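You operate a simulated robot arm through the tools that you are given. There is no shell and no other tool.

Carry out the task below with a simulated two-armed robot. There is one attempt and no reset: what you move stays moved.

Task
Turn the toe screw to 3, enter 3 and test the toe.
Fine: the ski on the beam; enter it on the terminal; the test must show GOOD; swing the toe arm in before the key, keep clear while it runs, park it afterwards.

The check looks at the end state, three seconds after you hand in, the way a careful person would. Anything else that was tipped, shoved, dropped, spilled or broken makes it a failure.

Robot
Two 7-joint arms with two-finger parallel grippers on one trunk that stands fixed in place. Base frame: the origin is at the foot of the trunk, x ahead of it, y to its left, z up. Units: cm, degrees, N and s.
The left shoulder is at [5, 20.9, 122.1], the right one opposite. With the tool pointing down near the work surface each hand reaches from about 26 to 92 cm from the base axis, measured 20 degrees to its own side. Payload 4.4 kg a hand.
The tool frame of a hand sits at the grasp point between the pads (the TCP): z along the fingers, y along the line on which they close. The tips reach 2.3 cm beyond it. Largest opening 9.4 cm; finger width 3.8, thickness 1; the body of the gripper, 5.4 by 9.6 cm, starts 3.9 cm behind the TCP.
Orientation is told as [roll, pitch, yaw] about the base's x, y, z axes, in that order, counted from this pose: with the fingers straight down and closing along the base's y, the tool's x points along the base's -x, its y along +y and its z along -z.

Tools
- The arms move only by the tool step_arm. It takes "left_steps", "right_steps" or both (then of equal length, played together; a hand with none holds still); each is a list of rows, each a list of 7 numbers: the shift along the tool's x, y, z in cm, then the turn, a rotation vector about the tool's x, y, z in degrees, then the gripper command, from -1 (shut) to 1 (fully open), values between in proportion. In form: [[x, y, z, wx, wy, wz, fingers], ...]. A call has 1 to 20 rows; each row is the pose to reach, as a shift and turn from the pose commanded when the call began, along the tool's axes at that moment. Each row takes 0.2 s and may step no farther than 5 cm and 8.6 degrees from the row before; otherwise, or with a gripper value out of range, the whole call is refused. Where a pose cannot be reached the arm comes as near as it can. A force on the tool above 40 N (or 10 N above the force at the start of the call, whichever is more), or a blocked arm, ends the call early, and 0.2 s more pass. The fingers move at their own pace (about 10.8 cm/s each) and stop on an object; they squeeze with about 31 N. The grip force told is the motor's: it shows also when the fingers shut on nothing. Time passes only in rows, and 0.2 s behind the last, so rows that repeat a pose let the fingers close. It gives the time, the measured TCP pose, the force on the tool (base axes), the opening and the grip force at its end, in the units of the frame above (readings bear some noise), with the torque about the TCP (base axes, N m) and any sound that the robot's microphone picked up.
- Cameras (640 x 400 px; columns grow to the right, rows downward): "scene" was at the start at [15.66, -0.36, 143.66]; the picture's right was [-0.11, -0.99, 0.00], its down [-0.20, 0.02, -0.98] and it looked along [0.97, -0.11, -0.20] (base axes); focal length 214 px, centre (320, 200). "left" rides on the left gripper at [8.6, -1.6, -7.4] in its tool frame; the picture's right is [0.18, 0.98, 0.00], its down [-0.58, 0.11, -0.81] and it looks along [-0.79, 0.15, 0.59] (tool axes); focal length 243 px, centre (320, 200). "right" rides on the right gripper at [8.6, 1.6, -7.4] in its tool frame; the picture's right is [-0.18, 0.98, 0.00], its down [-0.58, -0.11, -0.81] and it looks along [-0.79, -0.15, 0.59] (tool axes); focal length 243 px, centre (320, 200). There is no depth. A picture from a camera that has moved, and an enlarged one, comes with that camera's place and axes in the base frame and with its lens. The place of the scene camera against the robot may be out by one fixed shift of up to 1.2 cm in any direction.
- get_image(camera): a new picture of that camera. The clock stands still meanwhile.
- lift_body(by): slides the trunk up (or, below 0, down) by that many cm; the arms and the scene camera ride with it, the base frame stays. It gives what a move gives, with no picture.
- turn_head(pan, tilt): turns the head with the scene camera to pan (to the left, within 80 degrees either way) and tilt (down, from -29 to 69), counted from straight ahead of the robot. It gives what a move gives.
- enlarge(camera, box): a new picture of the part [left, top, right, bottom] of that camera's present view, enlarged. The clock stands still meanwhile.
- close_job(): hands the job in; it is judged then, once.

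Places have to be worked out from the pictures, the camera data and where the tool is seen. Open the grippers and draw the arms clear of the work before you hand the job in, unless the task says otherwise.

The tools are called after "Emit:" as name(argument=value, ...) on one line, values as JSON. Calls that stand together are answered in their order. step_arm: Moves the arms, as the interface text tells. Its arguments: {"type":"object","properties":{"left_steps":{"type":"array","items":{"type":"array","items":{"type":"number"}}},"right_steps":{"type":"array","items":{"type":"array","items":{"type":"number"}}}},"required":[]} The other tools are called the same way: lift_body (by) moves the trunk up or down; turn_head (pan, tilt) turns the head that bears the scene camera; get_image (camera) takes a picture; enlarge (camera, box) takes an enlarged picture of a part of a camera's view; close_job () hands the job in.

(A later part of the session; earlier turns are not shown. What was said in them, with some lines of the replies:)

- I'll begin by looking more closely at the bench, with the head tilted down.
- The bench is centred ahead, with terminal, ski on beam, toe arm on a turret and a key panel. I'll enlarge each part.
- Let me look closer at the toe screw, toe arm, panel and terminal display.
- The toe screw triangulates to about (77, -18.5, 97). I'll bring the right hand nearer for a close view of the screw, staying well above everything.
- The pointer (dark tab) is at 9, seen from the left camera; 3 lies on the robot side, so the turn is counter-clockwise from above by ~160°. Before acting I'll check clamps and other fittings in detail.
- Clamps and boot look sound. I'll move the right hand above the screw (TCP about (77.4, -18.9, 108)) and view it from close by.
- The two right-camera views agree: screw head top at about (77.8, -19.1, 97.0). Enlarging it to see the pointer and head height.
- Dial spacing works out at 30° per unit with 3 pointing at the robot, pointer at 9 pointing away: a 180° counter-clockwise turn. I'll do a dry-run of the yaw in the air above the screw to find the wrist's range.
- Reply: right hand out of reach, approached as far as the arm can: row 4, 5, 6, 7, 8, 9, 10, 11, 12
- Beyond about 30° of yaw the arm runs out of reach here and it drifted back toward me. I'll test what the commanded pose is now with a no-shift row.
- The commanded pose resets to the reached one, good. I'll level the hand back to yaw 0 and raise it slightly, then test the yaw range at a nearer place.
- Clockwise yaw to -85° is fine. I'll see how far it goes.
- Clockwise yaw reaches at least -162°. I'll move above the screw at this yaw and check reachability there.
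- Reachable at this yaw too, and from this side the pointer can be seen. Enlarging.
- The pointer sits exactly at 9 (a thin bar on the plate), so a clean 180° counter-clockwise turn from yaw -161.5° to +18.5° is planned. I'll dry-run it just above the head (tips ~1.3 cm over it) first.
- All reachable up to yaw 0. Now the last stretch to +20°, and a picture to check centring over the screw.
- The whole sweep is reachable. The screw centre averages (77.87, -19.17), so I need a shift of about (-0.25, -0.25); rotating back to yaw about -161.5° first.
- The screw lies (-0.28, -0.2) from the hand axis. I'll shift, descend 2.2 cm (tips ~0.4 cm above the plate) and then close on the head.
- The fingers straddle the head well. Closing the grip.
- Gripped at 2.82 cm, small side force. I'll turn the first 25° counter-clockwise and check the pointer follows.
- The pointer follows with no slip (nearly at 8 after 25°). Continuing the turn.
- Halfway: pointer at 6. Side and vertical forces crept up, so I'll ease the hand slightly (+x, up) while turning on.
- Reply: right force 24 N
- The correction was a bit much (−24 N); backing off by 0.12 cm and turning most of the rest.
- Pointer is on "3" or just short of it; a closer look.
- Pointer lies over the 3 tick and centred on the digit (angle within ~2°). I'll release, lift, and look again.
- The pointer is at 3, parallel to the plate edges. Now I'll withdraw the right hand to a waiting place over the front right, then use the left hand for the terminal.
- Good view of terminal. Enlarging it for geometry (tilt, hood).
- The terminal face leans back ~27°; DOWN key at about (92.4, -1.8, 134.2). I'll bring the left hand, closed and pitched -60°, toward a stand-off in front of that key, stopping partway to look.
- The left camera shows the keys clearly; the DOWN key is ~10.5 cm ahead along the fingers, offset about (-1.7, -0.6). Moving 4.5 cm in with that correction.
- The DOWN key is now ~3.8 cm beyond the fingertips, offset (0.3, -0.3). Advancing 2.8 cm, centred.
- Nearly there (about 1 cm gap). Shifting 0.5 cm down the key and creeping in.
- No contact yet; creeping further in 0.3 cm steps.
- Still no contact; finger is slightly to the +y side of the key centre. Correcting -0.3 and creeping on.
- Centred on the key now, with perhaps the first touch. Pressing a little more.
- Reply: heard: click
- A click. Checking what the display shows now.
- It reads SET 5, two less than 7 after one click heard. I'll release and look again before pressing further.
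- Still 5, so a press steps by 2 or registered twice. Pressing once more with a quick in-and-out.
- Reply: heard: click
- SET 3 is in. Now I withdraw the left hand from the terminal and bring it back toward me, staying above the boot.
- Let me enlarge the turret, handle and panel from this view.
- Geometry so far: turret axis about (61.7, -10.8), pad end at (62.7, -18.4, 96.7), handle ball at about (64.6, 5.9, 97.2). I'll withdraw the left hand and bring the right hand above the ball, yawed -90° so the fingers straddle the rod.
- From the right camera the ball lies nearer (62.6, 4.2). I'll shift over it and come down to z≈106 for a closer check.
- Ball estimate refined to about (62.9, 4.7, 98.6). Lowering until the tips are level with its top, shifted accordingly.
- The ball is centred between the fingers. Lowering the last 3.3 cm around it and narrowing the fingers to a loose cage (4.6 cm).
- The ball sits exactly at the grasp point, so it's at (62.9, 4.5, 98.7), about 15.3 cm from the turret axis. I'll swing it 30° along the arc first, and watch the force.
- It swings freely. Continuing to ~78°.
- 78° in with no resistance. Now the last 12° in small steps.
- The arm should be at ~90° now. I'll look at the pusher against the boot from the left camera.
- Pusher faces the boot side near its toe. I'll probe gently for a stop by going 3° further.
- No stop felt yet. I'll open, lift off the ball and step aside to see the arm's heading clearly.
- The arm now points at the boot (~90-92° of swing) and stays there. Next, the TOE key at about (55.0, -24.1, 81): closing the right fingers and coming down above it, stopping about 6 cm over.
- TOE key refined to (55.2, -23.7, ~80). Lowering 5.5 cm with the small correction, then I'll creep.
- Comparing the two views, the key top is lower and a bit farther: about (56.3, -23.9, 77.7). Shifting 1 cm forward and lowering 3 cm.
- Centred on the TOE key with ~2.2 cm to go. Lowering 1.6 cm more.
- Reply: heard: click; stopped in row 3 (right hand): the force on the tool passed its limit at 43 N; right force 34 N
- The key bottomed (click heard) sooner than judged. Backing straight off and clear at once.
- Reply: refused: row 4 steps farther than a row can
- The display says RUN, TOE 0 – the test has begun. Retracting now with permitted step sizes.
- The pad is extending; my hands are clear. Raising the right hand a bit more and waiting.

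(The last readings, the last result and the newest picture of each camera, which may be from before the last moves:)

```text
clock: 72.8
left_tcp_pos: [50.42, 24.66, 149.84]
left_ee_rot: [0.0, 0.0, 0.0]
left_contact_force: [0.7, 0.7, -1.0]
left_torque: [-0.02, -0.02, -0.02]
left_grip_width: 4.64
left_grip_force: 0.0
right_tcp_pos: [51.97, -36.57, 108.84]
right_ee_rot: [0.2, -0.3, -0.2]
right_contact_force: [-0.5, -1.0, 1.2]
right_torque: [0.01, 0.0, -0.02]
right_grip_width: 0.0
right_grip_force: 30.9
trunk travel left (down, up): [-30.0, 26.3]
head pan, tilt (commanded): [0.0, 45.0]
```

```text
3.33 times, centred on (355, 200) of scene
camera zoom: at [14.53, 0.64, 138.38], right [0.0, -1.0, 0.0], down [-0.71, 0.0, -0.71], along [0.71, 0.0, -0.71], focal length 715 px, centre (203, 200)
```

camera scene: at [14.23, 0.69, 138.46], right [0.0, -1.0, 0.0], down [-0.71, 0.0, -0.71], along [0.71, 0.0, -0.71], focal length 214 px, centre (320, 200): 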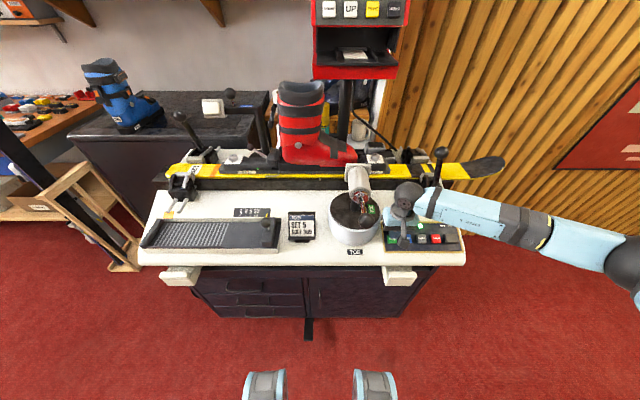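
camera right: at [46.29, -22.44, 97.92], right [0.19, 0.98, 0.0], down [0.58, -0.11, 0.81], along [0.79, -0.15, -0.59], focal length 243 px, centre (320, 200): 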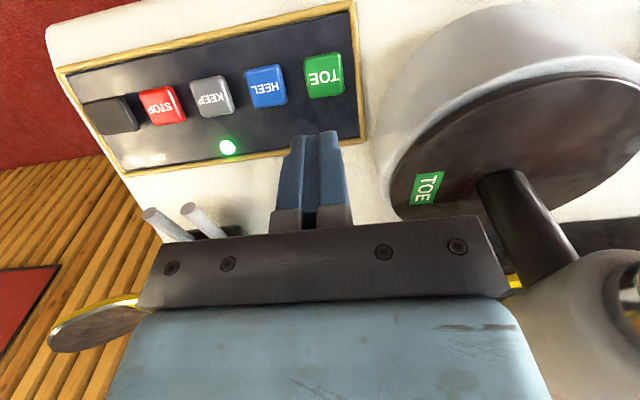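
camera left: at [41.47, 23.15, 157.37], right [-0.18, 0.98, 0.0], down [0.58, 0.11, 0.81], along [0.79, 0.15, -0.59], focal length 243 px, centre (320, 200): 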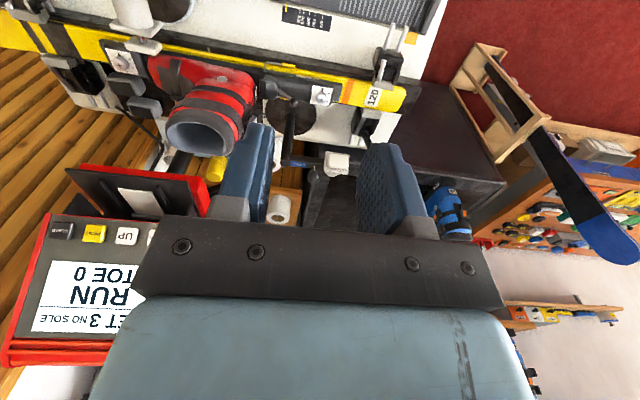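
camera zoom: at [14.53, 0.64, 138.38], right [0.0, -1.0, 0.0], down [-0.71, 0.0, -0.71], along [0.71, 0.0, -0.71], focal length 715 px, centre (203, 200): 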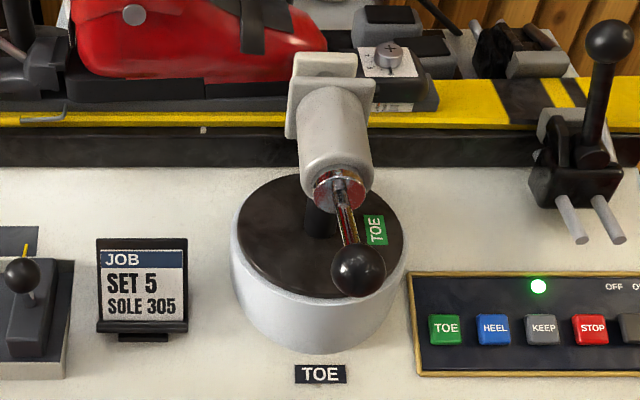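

TOE 30 and climbing; RUN continues. Waiting with hands still.

Emit:
step_arm(right_steps=[[0, 0, 0, 0, 0, 0, -1], [0, 0, 0, 0, 0, 0, -1], [0, 0, 0, 0, 0, 0, -1], [0, 0, 0, 0, 0, 0, -1], [0, 0, 0, 0, 0, 0, -1], [0, 0, 0, 0, 0, 0, -1], [0, 0, 0, 0, 0, 0, -1], [0, 0, 0, 0, 0, 0, -1], [0, 0, 0, 0, 0, 0, -1], [0, 0, 0, 0, 0, 0, -1]])

Emit:
enlarge(camera="left", box=[0, 200, 160, 370])

Emit:
enlarge(camera="scene", box=[290, 140, 420, 260])

```text
clock: 75.0
left_tcp_pos: [50.33, 24.72, 149.8]
left_ee_rot: [0.0, -0.1, 0.0]
left_contact_force: [-0.4, 0.0, 0.2]
left_torque: [-0.01, -0.01, -0.01]
left_grip_width: 4.71
left_grip_force: 0.1
right_tcp_pos: [52.05, -36.52, 108.9]
right_ee_rot: [0.2, -0.4, -0.2]
right_contact_force: [0.0, 0.0, 0.4]
right_torque: [0.04, 0.03, 0.0]
right_grip_width: 0.0
right_grip_force: 30.8
trunk travel left (down, up): [-30.0, 26.3]
head pan, tilt (commanded): [0.0, 45.0]
```

```text
2.35 times, centred on (80, 285) of left
camera zoom: at [41.65, 23.21, 157.3], right [-0.18, 0.98, 0.0], down [0.58, 0.11, 0.81], along [0.79, 0.15, -0.59], focal length 571 px, centre (885, 0)
```

zoom: 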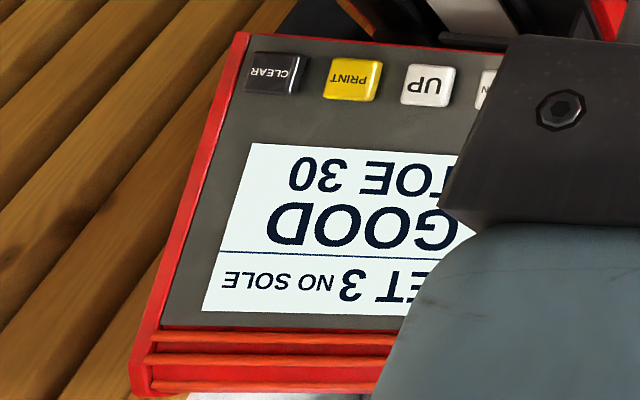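

```text
3.33 times, centred on (355, 200) of scene
camera zoom: at [14.53, 0.64, 138.38], right [0.0, -1.0, 0.0], down [-0.71, 0.0, -0.71], along [0.71, 0.0, -0.71], focal length 715 px, centre (203, 200)
```

zoom: 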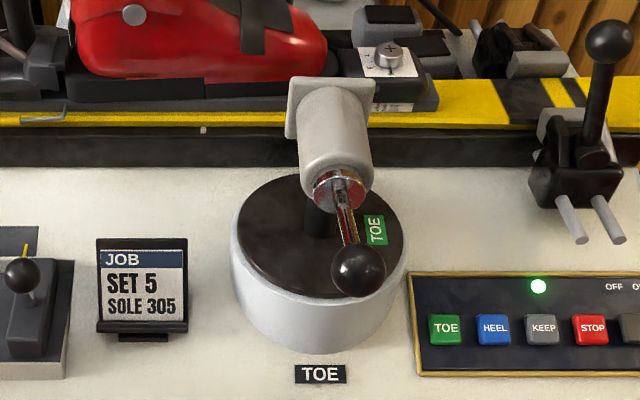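

The test shows GOOD (TOE 30), and the pad has retracted. Now I park the arm: back over the ball with open fingers.

Emit:
step_arm(right_steps=[[0.8, 4.3, 0, 0, 0, 0, -0.5], [1.6, 8.6, 0, 0, 0, 0, 0], [2.4, 12.9, 0, 0, 0, 0, 0.38], [3.3, 17.2, 0, 0, 0, 0, 0.38], [4.1, 21.5, 0, 0, 0, 0, 0.38], [4.95, 25.75, 0, 0, 0, 0, 0.38], [4.95, 25.75, 2, 0, 0, 0, 0.38], [4.95, 25.75, 2, 0, 0, 0, 0.38]])

Emit:
get_image(camera="right")

```text
clock: 76.8
left_tcp_pos: [50.23, 24.79, 149.8]
left_ee_rot: [0.0, 0.0, 0.0]
left_contact_force: [-0.6, -0.4, -0.1]
left_torque: [0.01, -0.02, -0.03]
left_grip_width: 4.69
left_grip_force: 0.1
right_tcp_pos: [47.27, -10.89, 107.04]
right_ee_rot: [0.1, -0.3, -0.3]
right_contact_force: [-0.8, 0.3, 0.5]
right_torque: [-0.03, 0.01, 0.04]
right_grip_width: 6.46
right_grip_force: 0.0
trunk travel left (down, up): [-30.0, 26.3]
head pan, tilt (commanded): [0.0, 45.0]
```

```text
taken
camera right: at [38.54, -9.3, 114.37], right [0.19, 0.98, 0.0], down [0.57, -0.11, 0.81], along [0.8, -0.15, -0.59], focal length 243 px, centre (320, 200)
```

right: 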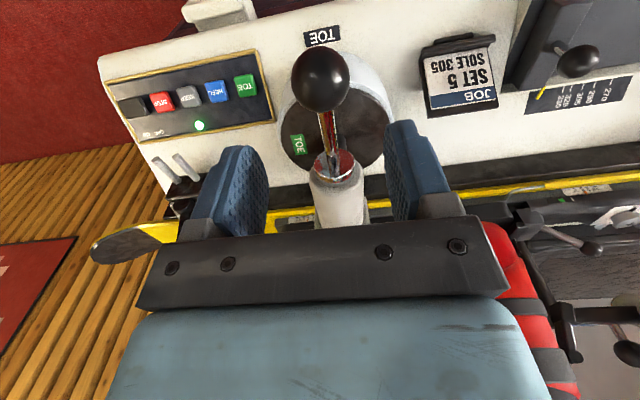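

Ball is 0.4 cm closer to me and 0.15 to the left of the hand axis. Lowering around it with that correction, then closing to the loose cage.

Emit:
step_arm(right_steps=[[0.4, 0.15, 2.5, 0, 0, 0, 0.38], [0.4, 0.15, 5, 0, 0, 0, 0.38], [0.4, 0.15, 7, 0, 0, 0, 0.38], [0.4, 0.15, 8.4, 0, 0, 0, 0.38], [0.4, 0.15, 8.4, 0, 0, 0, 0.1], [0.4, 0.15, 8.4, 0, 0, 0, -0.02], [0.4, 0.15, 8.4, 0, 0, 0, -0.02]])

Emit:
get_image(camera="right")

```text
clock: 78.4
left_tcp_pos: [50.37, 24.74, 149.73]
left_ee_rot: [0.0, 0.0, 0.0]
left_contact_force: [1.1, 0.4, 0.4]
left_torque: [0.06, 0.01, 0.02]
left_grip_width: 4.71
left_grip_force: 0.1
right_tcp_pos: [46.57, -10.58, 98.8]
right_ee_rot: [0.2, -0.4, -0.1]
right_contact_force: [-0.3, -1.0, 0.3]
right_torque: [-0.03, -0.01, 0.03]
right_grip_width: 4.58
right_grip_force: 0.1
trunk travel left (down, up): [-30.0, 26.3]
head pan, tilt (commanded): [0.0, 45.0]
```

```text
taken
camera right: at [38.01, -9.03, 106.18], right [0.19, 0.98, 0.0], down [0.58, -0.11, 0.81], along [0.8, -0.15, -0.59], focal length 243 px, centre (320, 200)
```

right: 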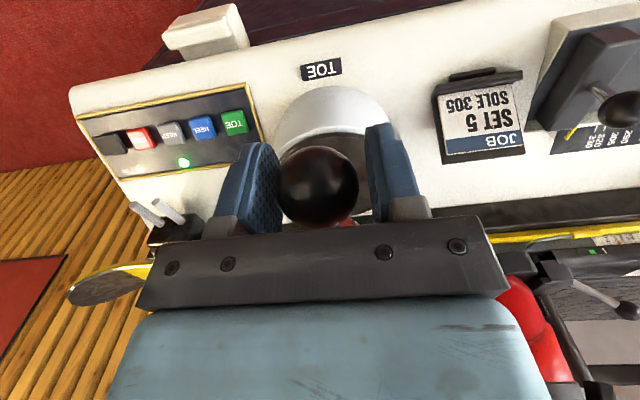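

The ball is caged again at (47.0, -10.65). Swinging it back clockwise along the same arc, to 84° first.

Emit:
step_arm(right_steps=[[-0.13, 1.67, 0, 0, 0, 6, -0.02], [-0.44, 3.31, 0, 0, 0, 12, -0.02], [-0.91, 4.91, 0, 0, 0, 18, -0.02], [-1.55, 6.46, 0, 0, 0, 24, -0.02], [-2.35, 7.92, 0, 0, 0, 30, -0.02], [-3.3, 9.3, 0, 0, 0, 36, -0.02], [-4.38, 10.57, 0, 0, 0, 42, -0.02], [-5.59, 11.72, 0, 0, 0, 48, -0.02], [-6.92, 12.74, 0, 0, 0, 54, -0.02], [-8.34, 13.61, 0, 0, 0, 60, -0.02], [-9.85, 14.33, 0, 0, 0, 66, -0.02], [-11.43, 14.89, 0, 0, 0, 72, -0.02], [-13.05, 15.28, 0, 0, 0, 78, -0.02], [-14.71, 15.5, 0, 0, 0, 84, -0.02], [-14.71, 15.5, 0, 0, 0, 84, -0.02]])

Emit:
get_image(camera="right")

Emit:
get_image(camera="scene")

```text
clock: 81.6
left_tcp_pos: [50.24, 24.74, 149.89]
left_ee_rot: [0.0, 0.0, -0.1]
left_contact_force: [-0.1, -0.4, -0.1]
left_torque: [-0.01, 0.05, 0.0]
left_grip_width: 4.71
left_grip_force: 0.1
right_tcp_pos: [61.72, 4.72, 98.79]
right_ee_rot: [0.5, 0.1, -84.2]
right_contact_force: [-0.8, -0.3, 0.5]
right_torque: [-0.01, 0.0, 0.02]
right_grip_width: 4.62
right_grip_force: 0.3
trunk travel left (down, up): [-30.0, 26.3]
head pan, tilt (commanded): [0.0, 45.0]
```

```text
taken
camera right: at [62.45, 13.44, 106.26], right [1.0, -0.08, 0.01], down [-0.06, -0.59, 0.8], along [-0.06, -0.8, -0.59], focal length 243 px, centre (320, 200)
```

right: 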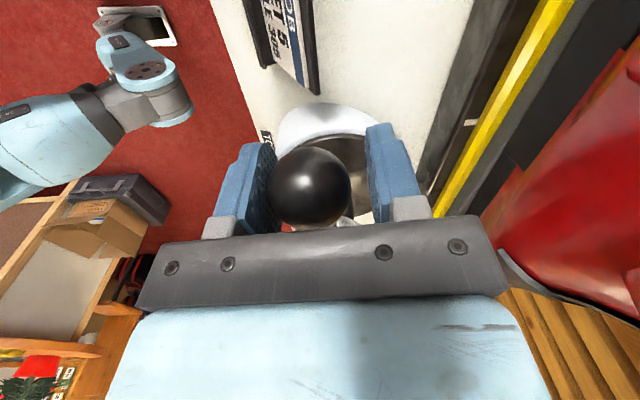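

```text
taken
camera scene: at [14.51, 0.64, 138.38], right [0.0, -1.0, 0.0], down [-0.71, 0.0, -0.71], along [0.71, 0.0, -0.71], focal length 214 px, centre (320, 200)
```

scene: 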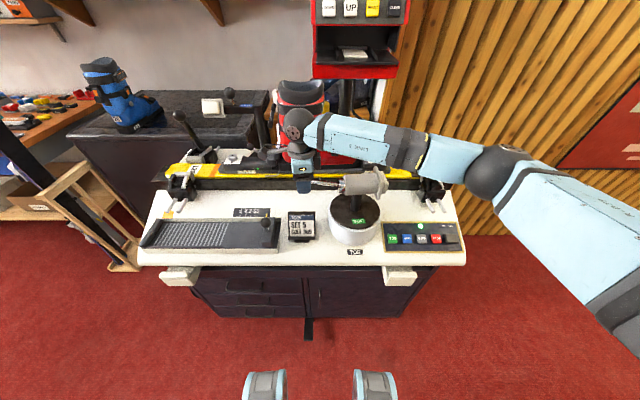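

Ball is at about (61.3, 4.3); original place (62.87, 4.53). Moving the last 6° in small steps.

Emit:
step_arm(right_steps=[[-0.02, 0.42, 0, 0, 0, 1.5, -0.02], [-0.04, 0.83, 0, 0, 0, 3, -0.02], [-0.08, 1.25, 0, 0, 0, 4.5, -0.02], [-0.13, 1.62, 0, 0, 0, 5.8, -0.02], [-0.13, 1.62, 0, 0, 0, 5.8, -0.02]])

Emit:
get_image(camera="right")

Emit:
enlarge(camera="scene", box=[290, 150, 400, 260])

```text
clock: 82.8
left_tcp_pos: [50.36, 24.77, 149.83]
left_ee_rot: [0.1, 0.1, 0.1]
left_contact_force: [0.6, 0.6, 0.5]
left_torque: [0.0, -0.01, -0.01]
left_grip_width: 4.71
left_grip_force: 0.1
right_tcp_pos: [63.12, 4.84, 98.93]
right_ee_rot: [0.5, 0.2, -90.0]
right_contact_force: [-1.1, 0.0, -0.8]
right_torque: [0.01, -0.01, 0.03]
right_grip_width: 4.63
right_grip_force: 0.7
trunk travel left (down, up): [-30.0, 26.3]
head pan, tilt (commanded): [0.0, 45.0]
```

```text
taken
camera right: at [64.8, 13.42, 106.34], right [0.98, -0.18, 0.01], down [-0.12, -0.58, 0.8], along [-0.14, -0.79, -0.6], focal length 243 px, centre (320, 200)
```

right: 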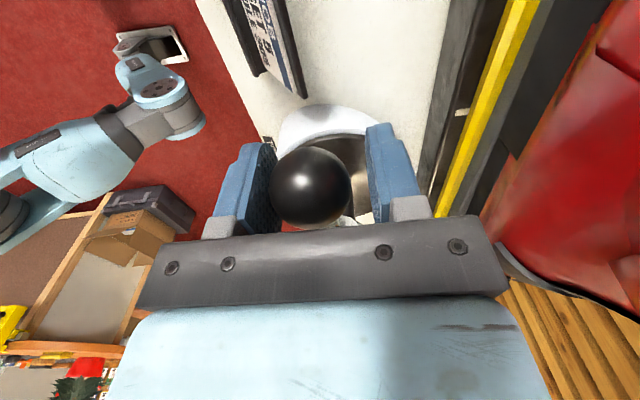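

```text
3.64 times, centred on (345, 205) of scene
camera zoom: at [14.52, 0.64, 138.38], right [0.0, -1.0, 0.0], down [-0.71, 0.0, -0.71], along [0.71, 0.0, -0.71], focal length 780 px, centre (229, 182)
```

zoom: 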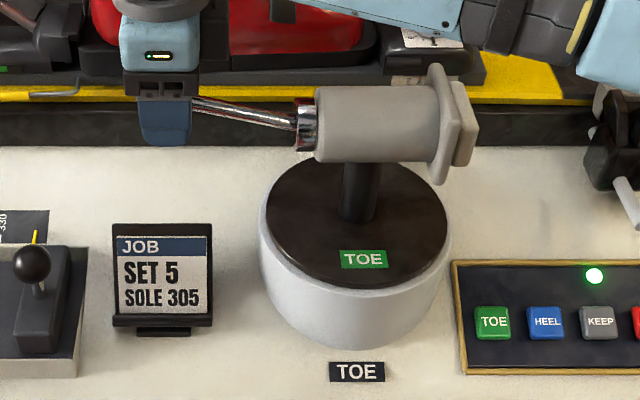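

Nearly identical to the original view; the ball is perhaps 0.25 cm short. A small nudge, then release and lift off.

Emit:
step_arm(right_steps=[[-0.01, 0.15, 0, 0, 0, 0.5, -0.02], [-0.01, 0.28, 0, 0, 0, 1, -0.02], [-0.01, 0.28, 0, 0, 0, 1, -0.02]])

Emit:
step_arm(right_steps=[[0, -0.3, 0, 0, 0, 0, 0.1], [0, -0.3, 0, 0, 0, 0, 0.38], [0, -0.3, 0, 0, 0, 0, 0.38], [0, -0.3, -3, 0, 0, 0, 0.38], [0, -0.3, -6.5, 0, 0, 0, 0.38], [0, -0.3, -10, 0, 0, 0, 0.38], [0, -0.3, -14, 0, 0, 0, 0.38]])

Emit:
enlarge(camera="scene", box=[290, 150, 400, 260])

Emit:
get_image(camera="right")

```text
clock: 83.6
left_tcp_pos: [50.18, 24.71, 149.91]
left_ee_rot: [-0.1, -0.1, 0.0]
left_contact_force: [-0.5, -0.4, 0.1]
left_torque: [0.01, -0.02, -0.01]
left_grip_width: 4.7
left_grip_force: 0.0
right_tcp_pos: [63.37, 4.85, 98.86]
right_ee_rot: [0.5, 0.2, -91.0]
right_contact_force: [-3.5, -1.6, 1.3]
right_torque: [-0.01, 0.04, 0.05]
right_grip_width: 4.8
right_grip_force: 1.8
trunk travel left (down, up): [-30.0, 26.3]
head pan, tilt (commanded): [0.0, 45.0]
```

```text
clock: 85.2
left_tcp_pos: [50.15, 24.93, 149.8]
left_ee_rot: [0.0, -0.1, -0.1]
left_contact_force: [-0.6, 0.0, -0.3]
left_torque: [-0.02, -0.03, 0.02]
left_grip_width: 4.72
left_grip_force: 0.0
right_tcp_pos: [62.99, 4.99, 112.74]
right_ee_rot: [0.4, 0.1, -90.9]
right_contact_force: [-1.0, -0.2, -0.1]
right_torque: [-0.02, -0.01, -0.01]
right_grip_width: 6.47
right_grip_force: 0.0
trunk travel left (down, up): [-30.0, 26.3]
head pan, tilt (commanded): [0.0, 45.0]
```

```text
3.64 times, centred on (345, 205) of scene
camera zoom: at [14.43, 0.68, 138.39], right [0.0, -1.0, 0.0], down [-0.71, 0.0, -0.71], along [0.71, 0.0, -0.71], focal length 780 px, centre (229, 182)
```

zoom: 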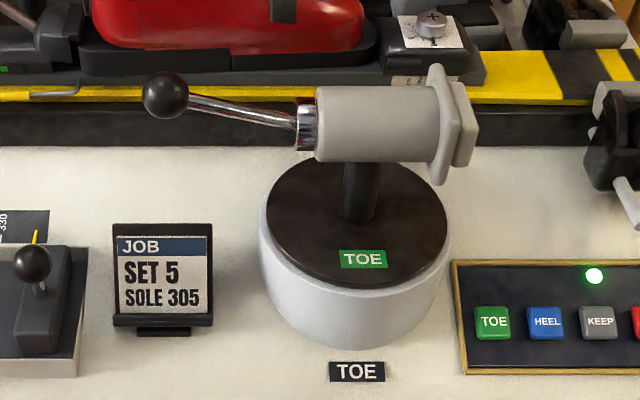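

```text
taken
camera right: at [64.75, 13.59, 120.19], right [0.98, -0.2, 0.01], down [-0.12, -0.58, 0.8], along [-0.16, -0.79, -0.59], focal length 243 px, centre (320, 200)
```

right: 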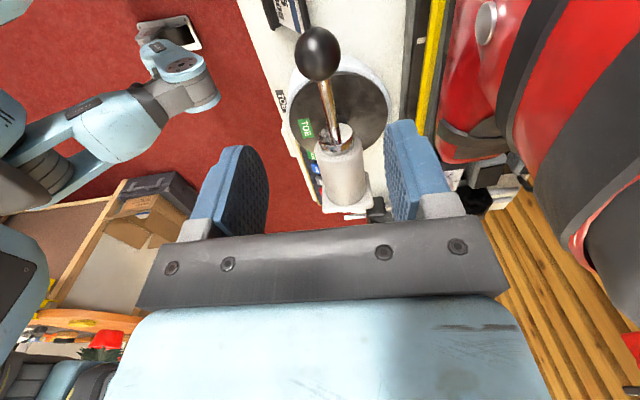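

The arm is parked exactly as it was (ball and TOE label coincide with the first picture). Now I draw both arms back and open the grippers.

Emit:
step_arm(right_steps=[[-1, -1, -4.4, 0, 0, -7, 0.5], [-3, -3, -8, 0, 0, -14, 0.8], [-5, -5, -11.5, 0, 0, -21, 1], [-7, -7, -15, 0, 0, -28, 1], [-9, -9, -18.5, 0, 0, -35, 1], [-11, -11, -22, 0, 0, -42, 1], [-13, -13, -25.5, 0, 0, -49, 1], [-15.5, -15, -28.5, 0, 0, -56, 1], [-18, -17.5, -31.5, 0, 0, -63.5, 1], [-20.5, -20, -35, 0, 0, -71, 1], [-23, -22.5, -38.5, 0, 0, -78.5, 1], [-25.4, -24.6, -42, 0, 0, -86, 1], [-25.4, -24.6, -42, 0, 0, -90.9, 1]], left_steps=[[0, 0, 0, 0, 0, 0, 0.5], [0, 0, 0, 0, 0, 0, 1], [0, 0, 0, 0, 0, 0, 1], [0, 0, 0, 0, 0, 0, 1], [0, 0, 0, 0, 0, 0, 1], [0, 0, 0, 0, 0, 0, 1], [0, 0, 0, 0, 0, 0, 1], [0, 0, 0, 0, 0, 0, 1], [0, 0, 0, 0, 0, 0, 1], [0, 0, 0, 0, 0, 0, 1], [0, 0, 0, 0, 0, 0, 1], [0, 0, 0, 0, 0, 0, 1], [0, 0, 0, 0, 0, 0, 1]])

Emit:
get_image(camera="scene")

Emit:
turn_head(pan=-6.2, tilt=11.4)

Emit:
get_image(camera="scene")

Emit:
enlarge(camera="scene", box=[280, 115, 370, 195])

Emit:
enlarge(camera="scene", box=[130, 220, 470, 400])

```text
clock: 88.0
left_tcp_pos: [50.65, 24.73, 149.69]
left_ee_rot: [0.0, 0.1, -0.1]
left_contact_force: [0.7, 0.2, -0.4]
left_torque: [-0.02, 0.02, -0.04]
left_grip_width: 9.4
left_grip_force: 0.1
right_tcp_pos: [37.8, -20.28, 154.53]
right_ee_rot: [0.2, -0.2, 0.0]
right_contact_force: [0.1, 0.0, 0.4]
right_torque: [-0.01, -0.02, 0.03]
right_grip_width: 9.4
right_grip_force: 0.0
trunk travel left (down, up): [-30.0, 26.3]
head pan, tilt (commanded): [0.0, 45.0]
```

```text
taken
camera scene: at [14.74, 0.64, 138.35], right [0.0, -1.0, 0.0], down [-0.71, 0.0, -0.71], along [0.71, 0.0, -0.71], focal length 214 px, centre (320, 200)
```

scene: 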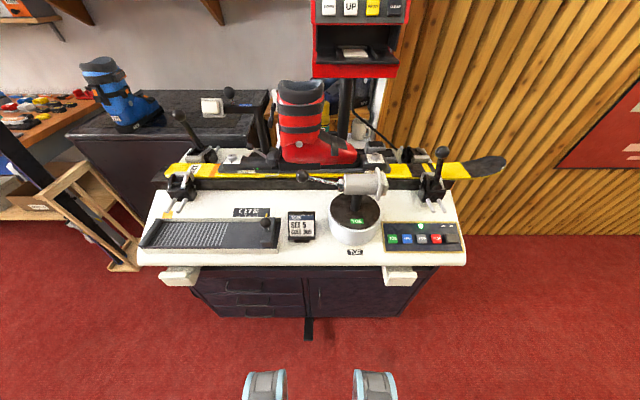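

```text
clock: 89.0
left_tcp_pos: [50.33, 24.81, 149.8]
left_ee_rot: [0.0, 0.0, 0.0]
left_contact_force: [0.0, -0.4, 1.2]
left_torque: [0.0, -0.01, 0.0]
left_grip_width: 9.42
left_grip_force: 0.0
right_tcp_pos: [37.64, -20.39, 154.65]
right_ee_rot: [0.1, -0.4, -0.1]
right_contact_force: [0.3, 0.3, 0.4]
right_torque: [0.03, 0.0, 0.0]
right_grip_width: 9.4
right_grip_force: 0.1
trunk travel left (down, up): [-30.0, 26.3]
head pan, tilt (commanded): [-6.2, 11.4]
```

```text
taken
camera scene: at [15.69, -0.36, 143.64], right [-0.11, -0.99, 0.0], down [-0.2, 0.02, -0.98], along [0.97, -0.11, -0.2], focal length 214 px, centre (320, 200)
```

scene: 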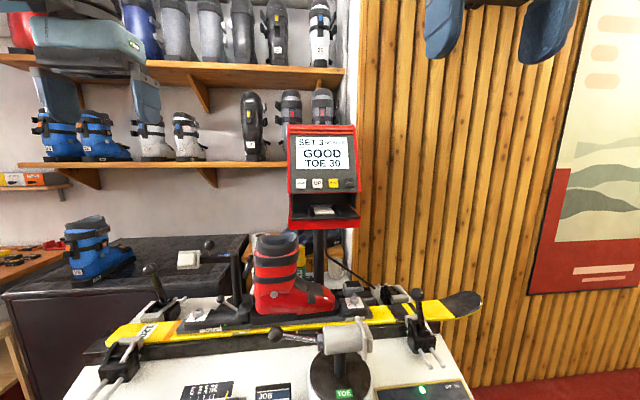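

```text
5.00 times, centred on (325, 155) of scene
camera zoom: at [15.69, -0.36, 143.64], right [-0.11, -0.99, 0.0], down [-0.2, 0.02, -0.98], along [0.97, -0.11, -0.2], focal length 1072 px, centre (295, 425)
```

zoom: 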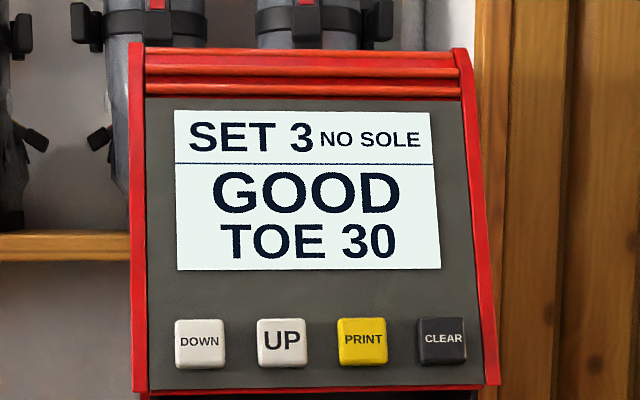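

```text
1.88 times, centred on (300, 310) of scene
camera zoom: at [15.69, -0.36, 143.64], right [-0.11, -0.99, 0.0], down [-0.2, 0.02, -0.98], along [0.97, -0.11, -0.2], focal length 404 px, centre (358, -7)
```

zoom: 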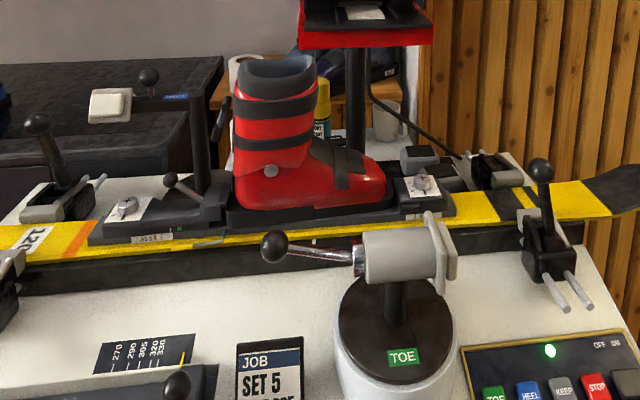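

Display: SET 3, GOOD, TOE 30. A last look at the toe screw's pointer before handing in.

Emit:
turn_head(pan=0, tilt=40)

Emit:
enlarge(camera="scene", box=[362, 165, 394, 190])

Emit:
enlarge(camera="scene", box=[130, 130, 480, 290])

Emit:
enlarge(camera="right", box=[320, 95, 370, 130])

```text
clock: 89.9
left_tcp_pos: [50.31, 24.76, 149.91]
left_ee_rot: [0.0, 0.0, 0.1]
left_contact_force: [-1.2, -0.5, 0.1]
left_torque: [0.02, 0.0, 0.01]
left_grip_width: 9.42
left_grip_force: 0.0
right_tcp_pos: [37.5, -20.19, 154.7]
right_ee_rot: [0.2, -0.4, -0.2]
right_contact_force: [0.3, 0.1, 0.3]
right_torque: [-0.01, 0.0, 0.03]
right_grip_width: 9.41
right_grip_force: 0.1
trunk travel left (down, up): [-30.0, 26.3]
head pan, tilt (commanded): [0.0, 40.0]
```

```text
16.00 times, centred on (378, 178) of scene
camera zoom: at [14.9, 0.64, 139.12], right [0.0, -1.0, 0.0], down [-0.64, 0.0, -0.77], along [0.77, 0.0, -0.64], focal length 3432 px, centre (-608, 560)
```

zoom: 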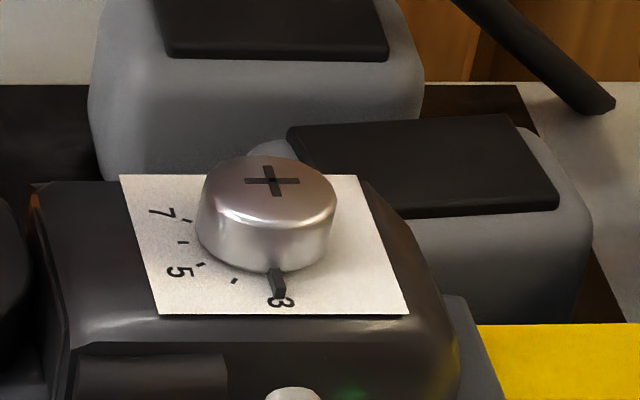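

```text
1.83 times, centred on (305, 210) of scene
camera zoom: at [14.9, 0.64, 139.12], right [0.0, -1.0, 0.0], down [-0.64, 0.0, -0.77], along [0.77, 0.0, -0.64], focal length 392 px, centre (347, 182)
```

zoom: 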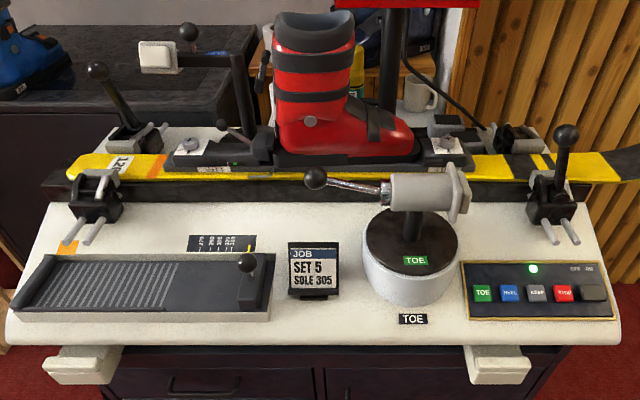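

```text
11.43 times, centred on (345, 112) of right
camera zoom: at [28.85, -18.65, 162.04], right [0.19, 0.98, 0.0], down [0.58, -0.11, 0.81], along [0.8, -0.15, -0.59], focal length 2773 px, centre (34, 1200)
```

zoom: 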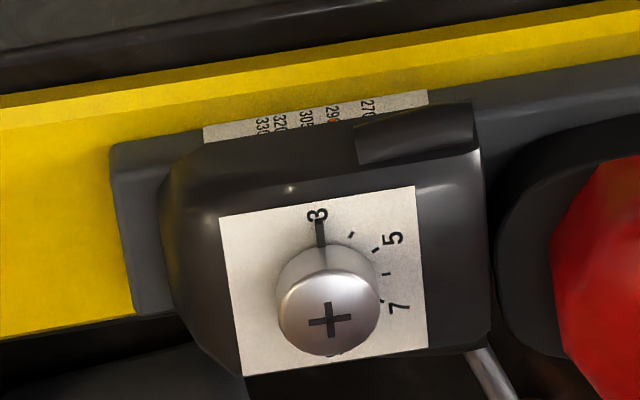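

The screw points at 3, the terminal shows SET 3 and GOOD, and the toe arm is parked. Nothing else looks disturbed, and both hands are open and clear, so I'm handing in.

Emit:
close_job()

```text
The job is handed in.
```

The job is handed in: the toe screw is at 3, the terminal is set to 3, and the toe test came back GOOD with a reading of TOE 30.

- **Toe screw:** I turned it from 9 to 3. A last look before handing in still showed the pointer on 3, within about 2° as near as I could judge.
- **Terminal:** It read SET 7 at the start. Each press of DOWN dropped it by two, so two presses brought it to 3. It also reads NO SOLE, as it did at the start; I left that alone because the task didn't ask for a sole value.
- **Toe arm:** I swung it in about 90° to face the side of the boot toe before pressing the TOE key. I felt no stop at that angle.
- **TOE key:** The key bottomed sooner than I expected, at about 43 N, and my first retreat was refused for too large a step. No test time passed, and the second retreat cleared the hand early in the run.
- **Afterwards:** I swung the toe arm back to park, and it matched the first pictures. The bench, ski and boot looked undisturbed in the last pictures. Both grippers are open and the arms are clear.

The job card on the bench says SET 5, SOLE 305; I followed your 3 instead.
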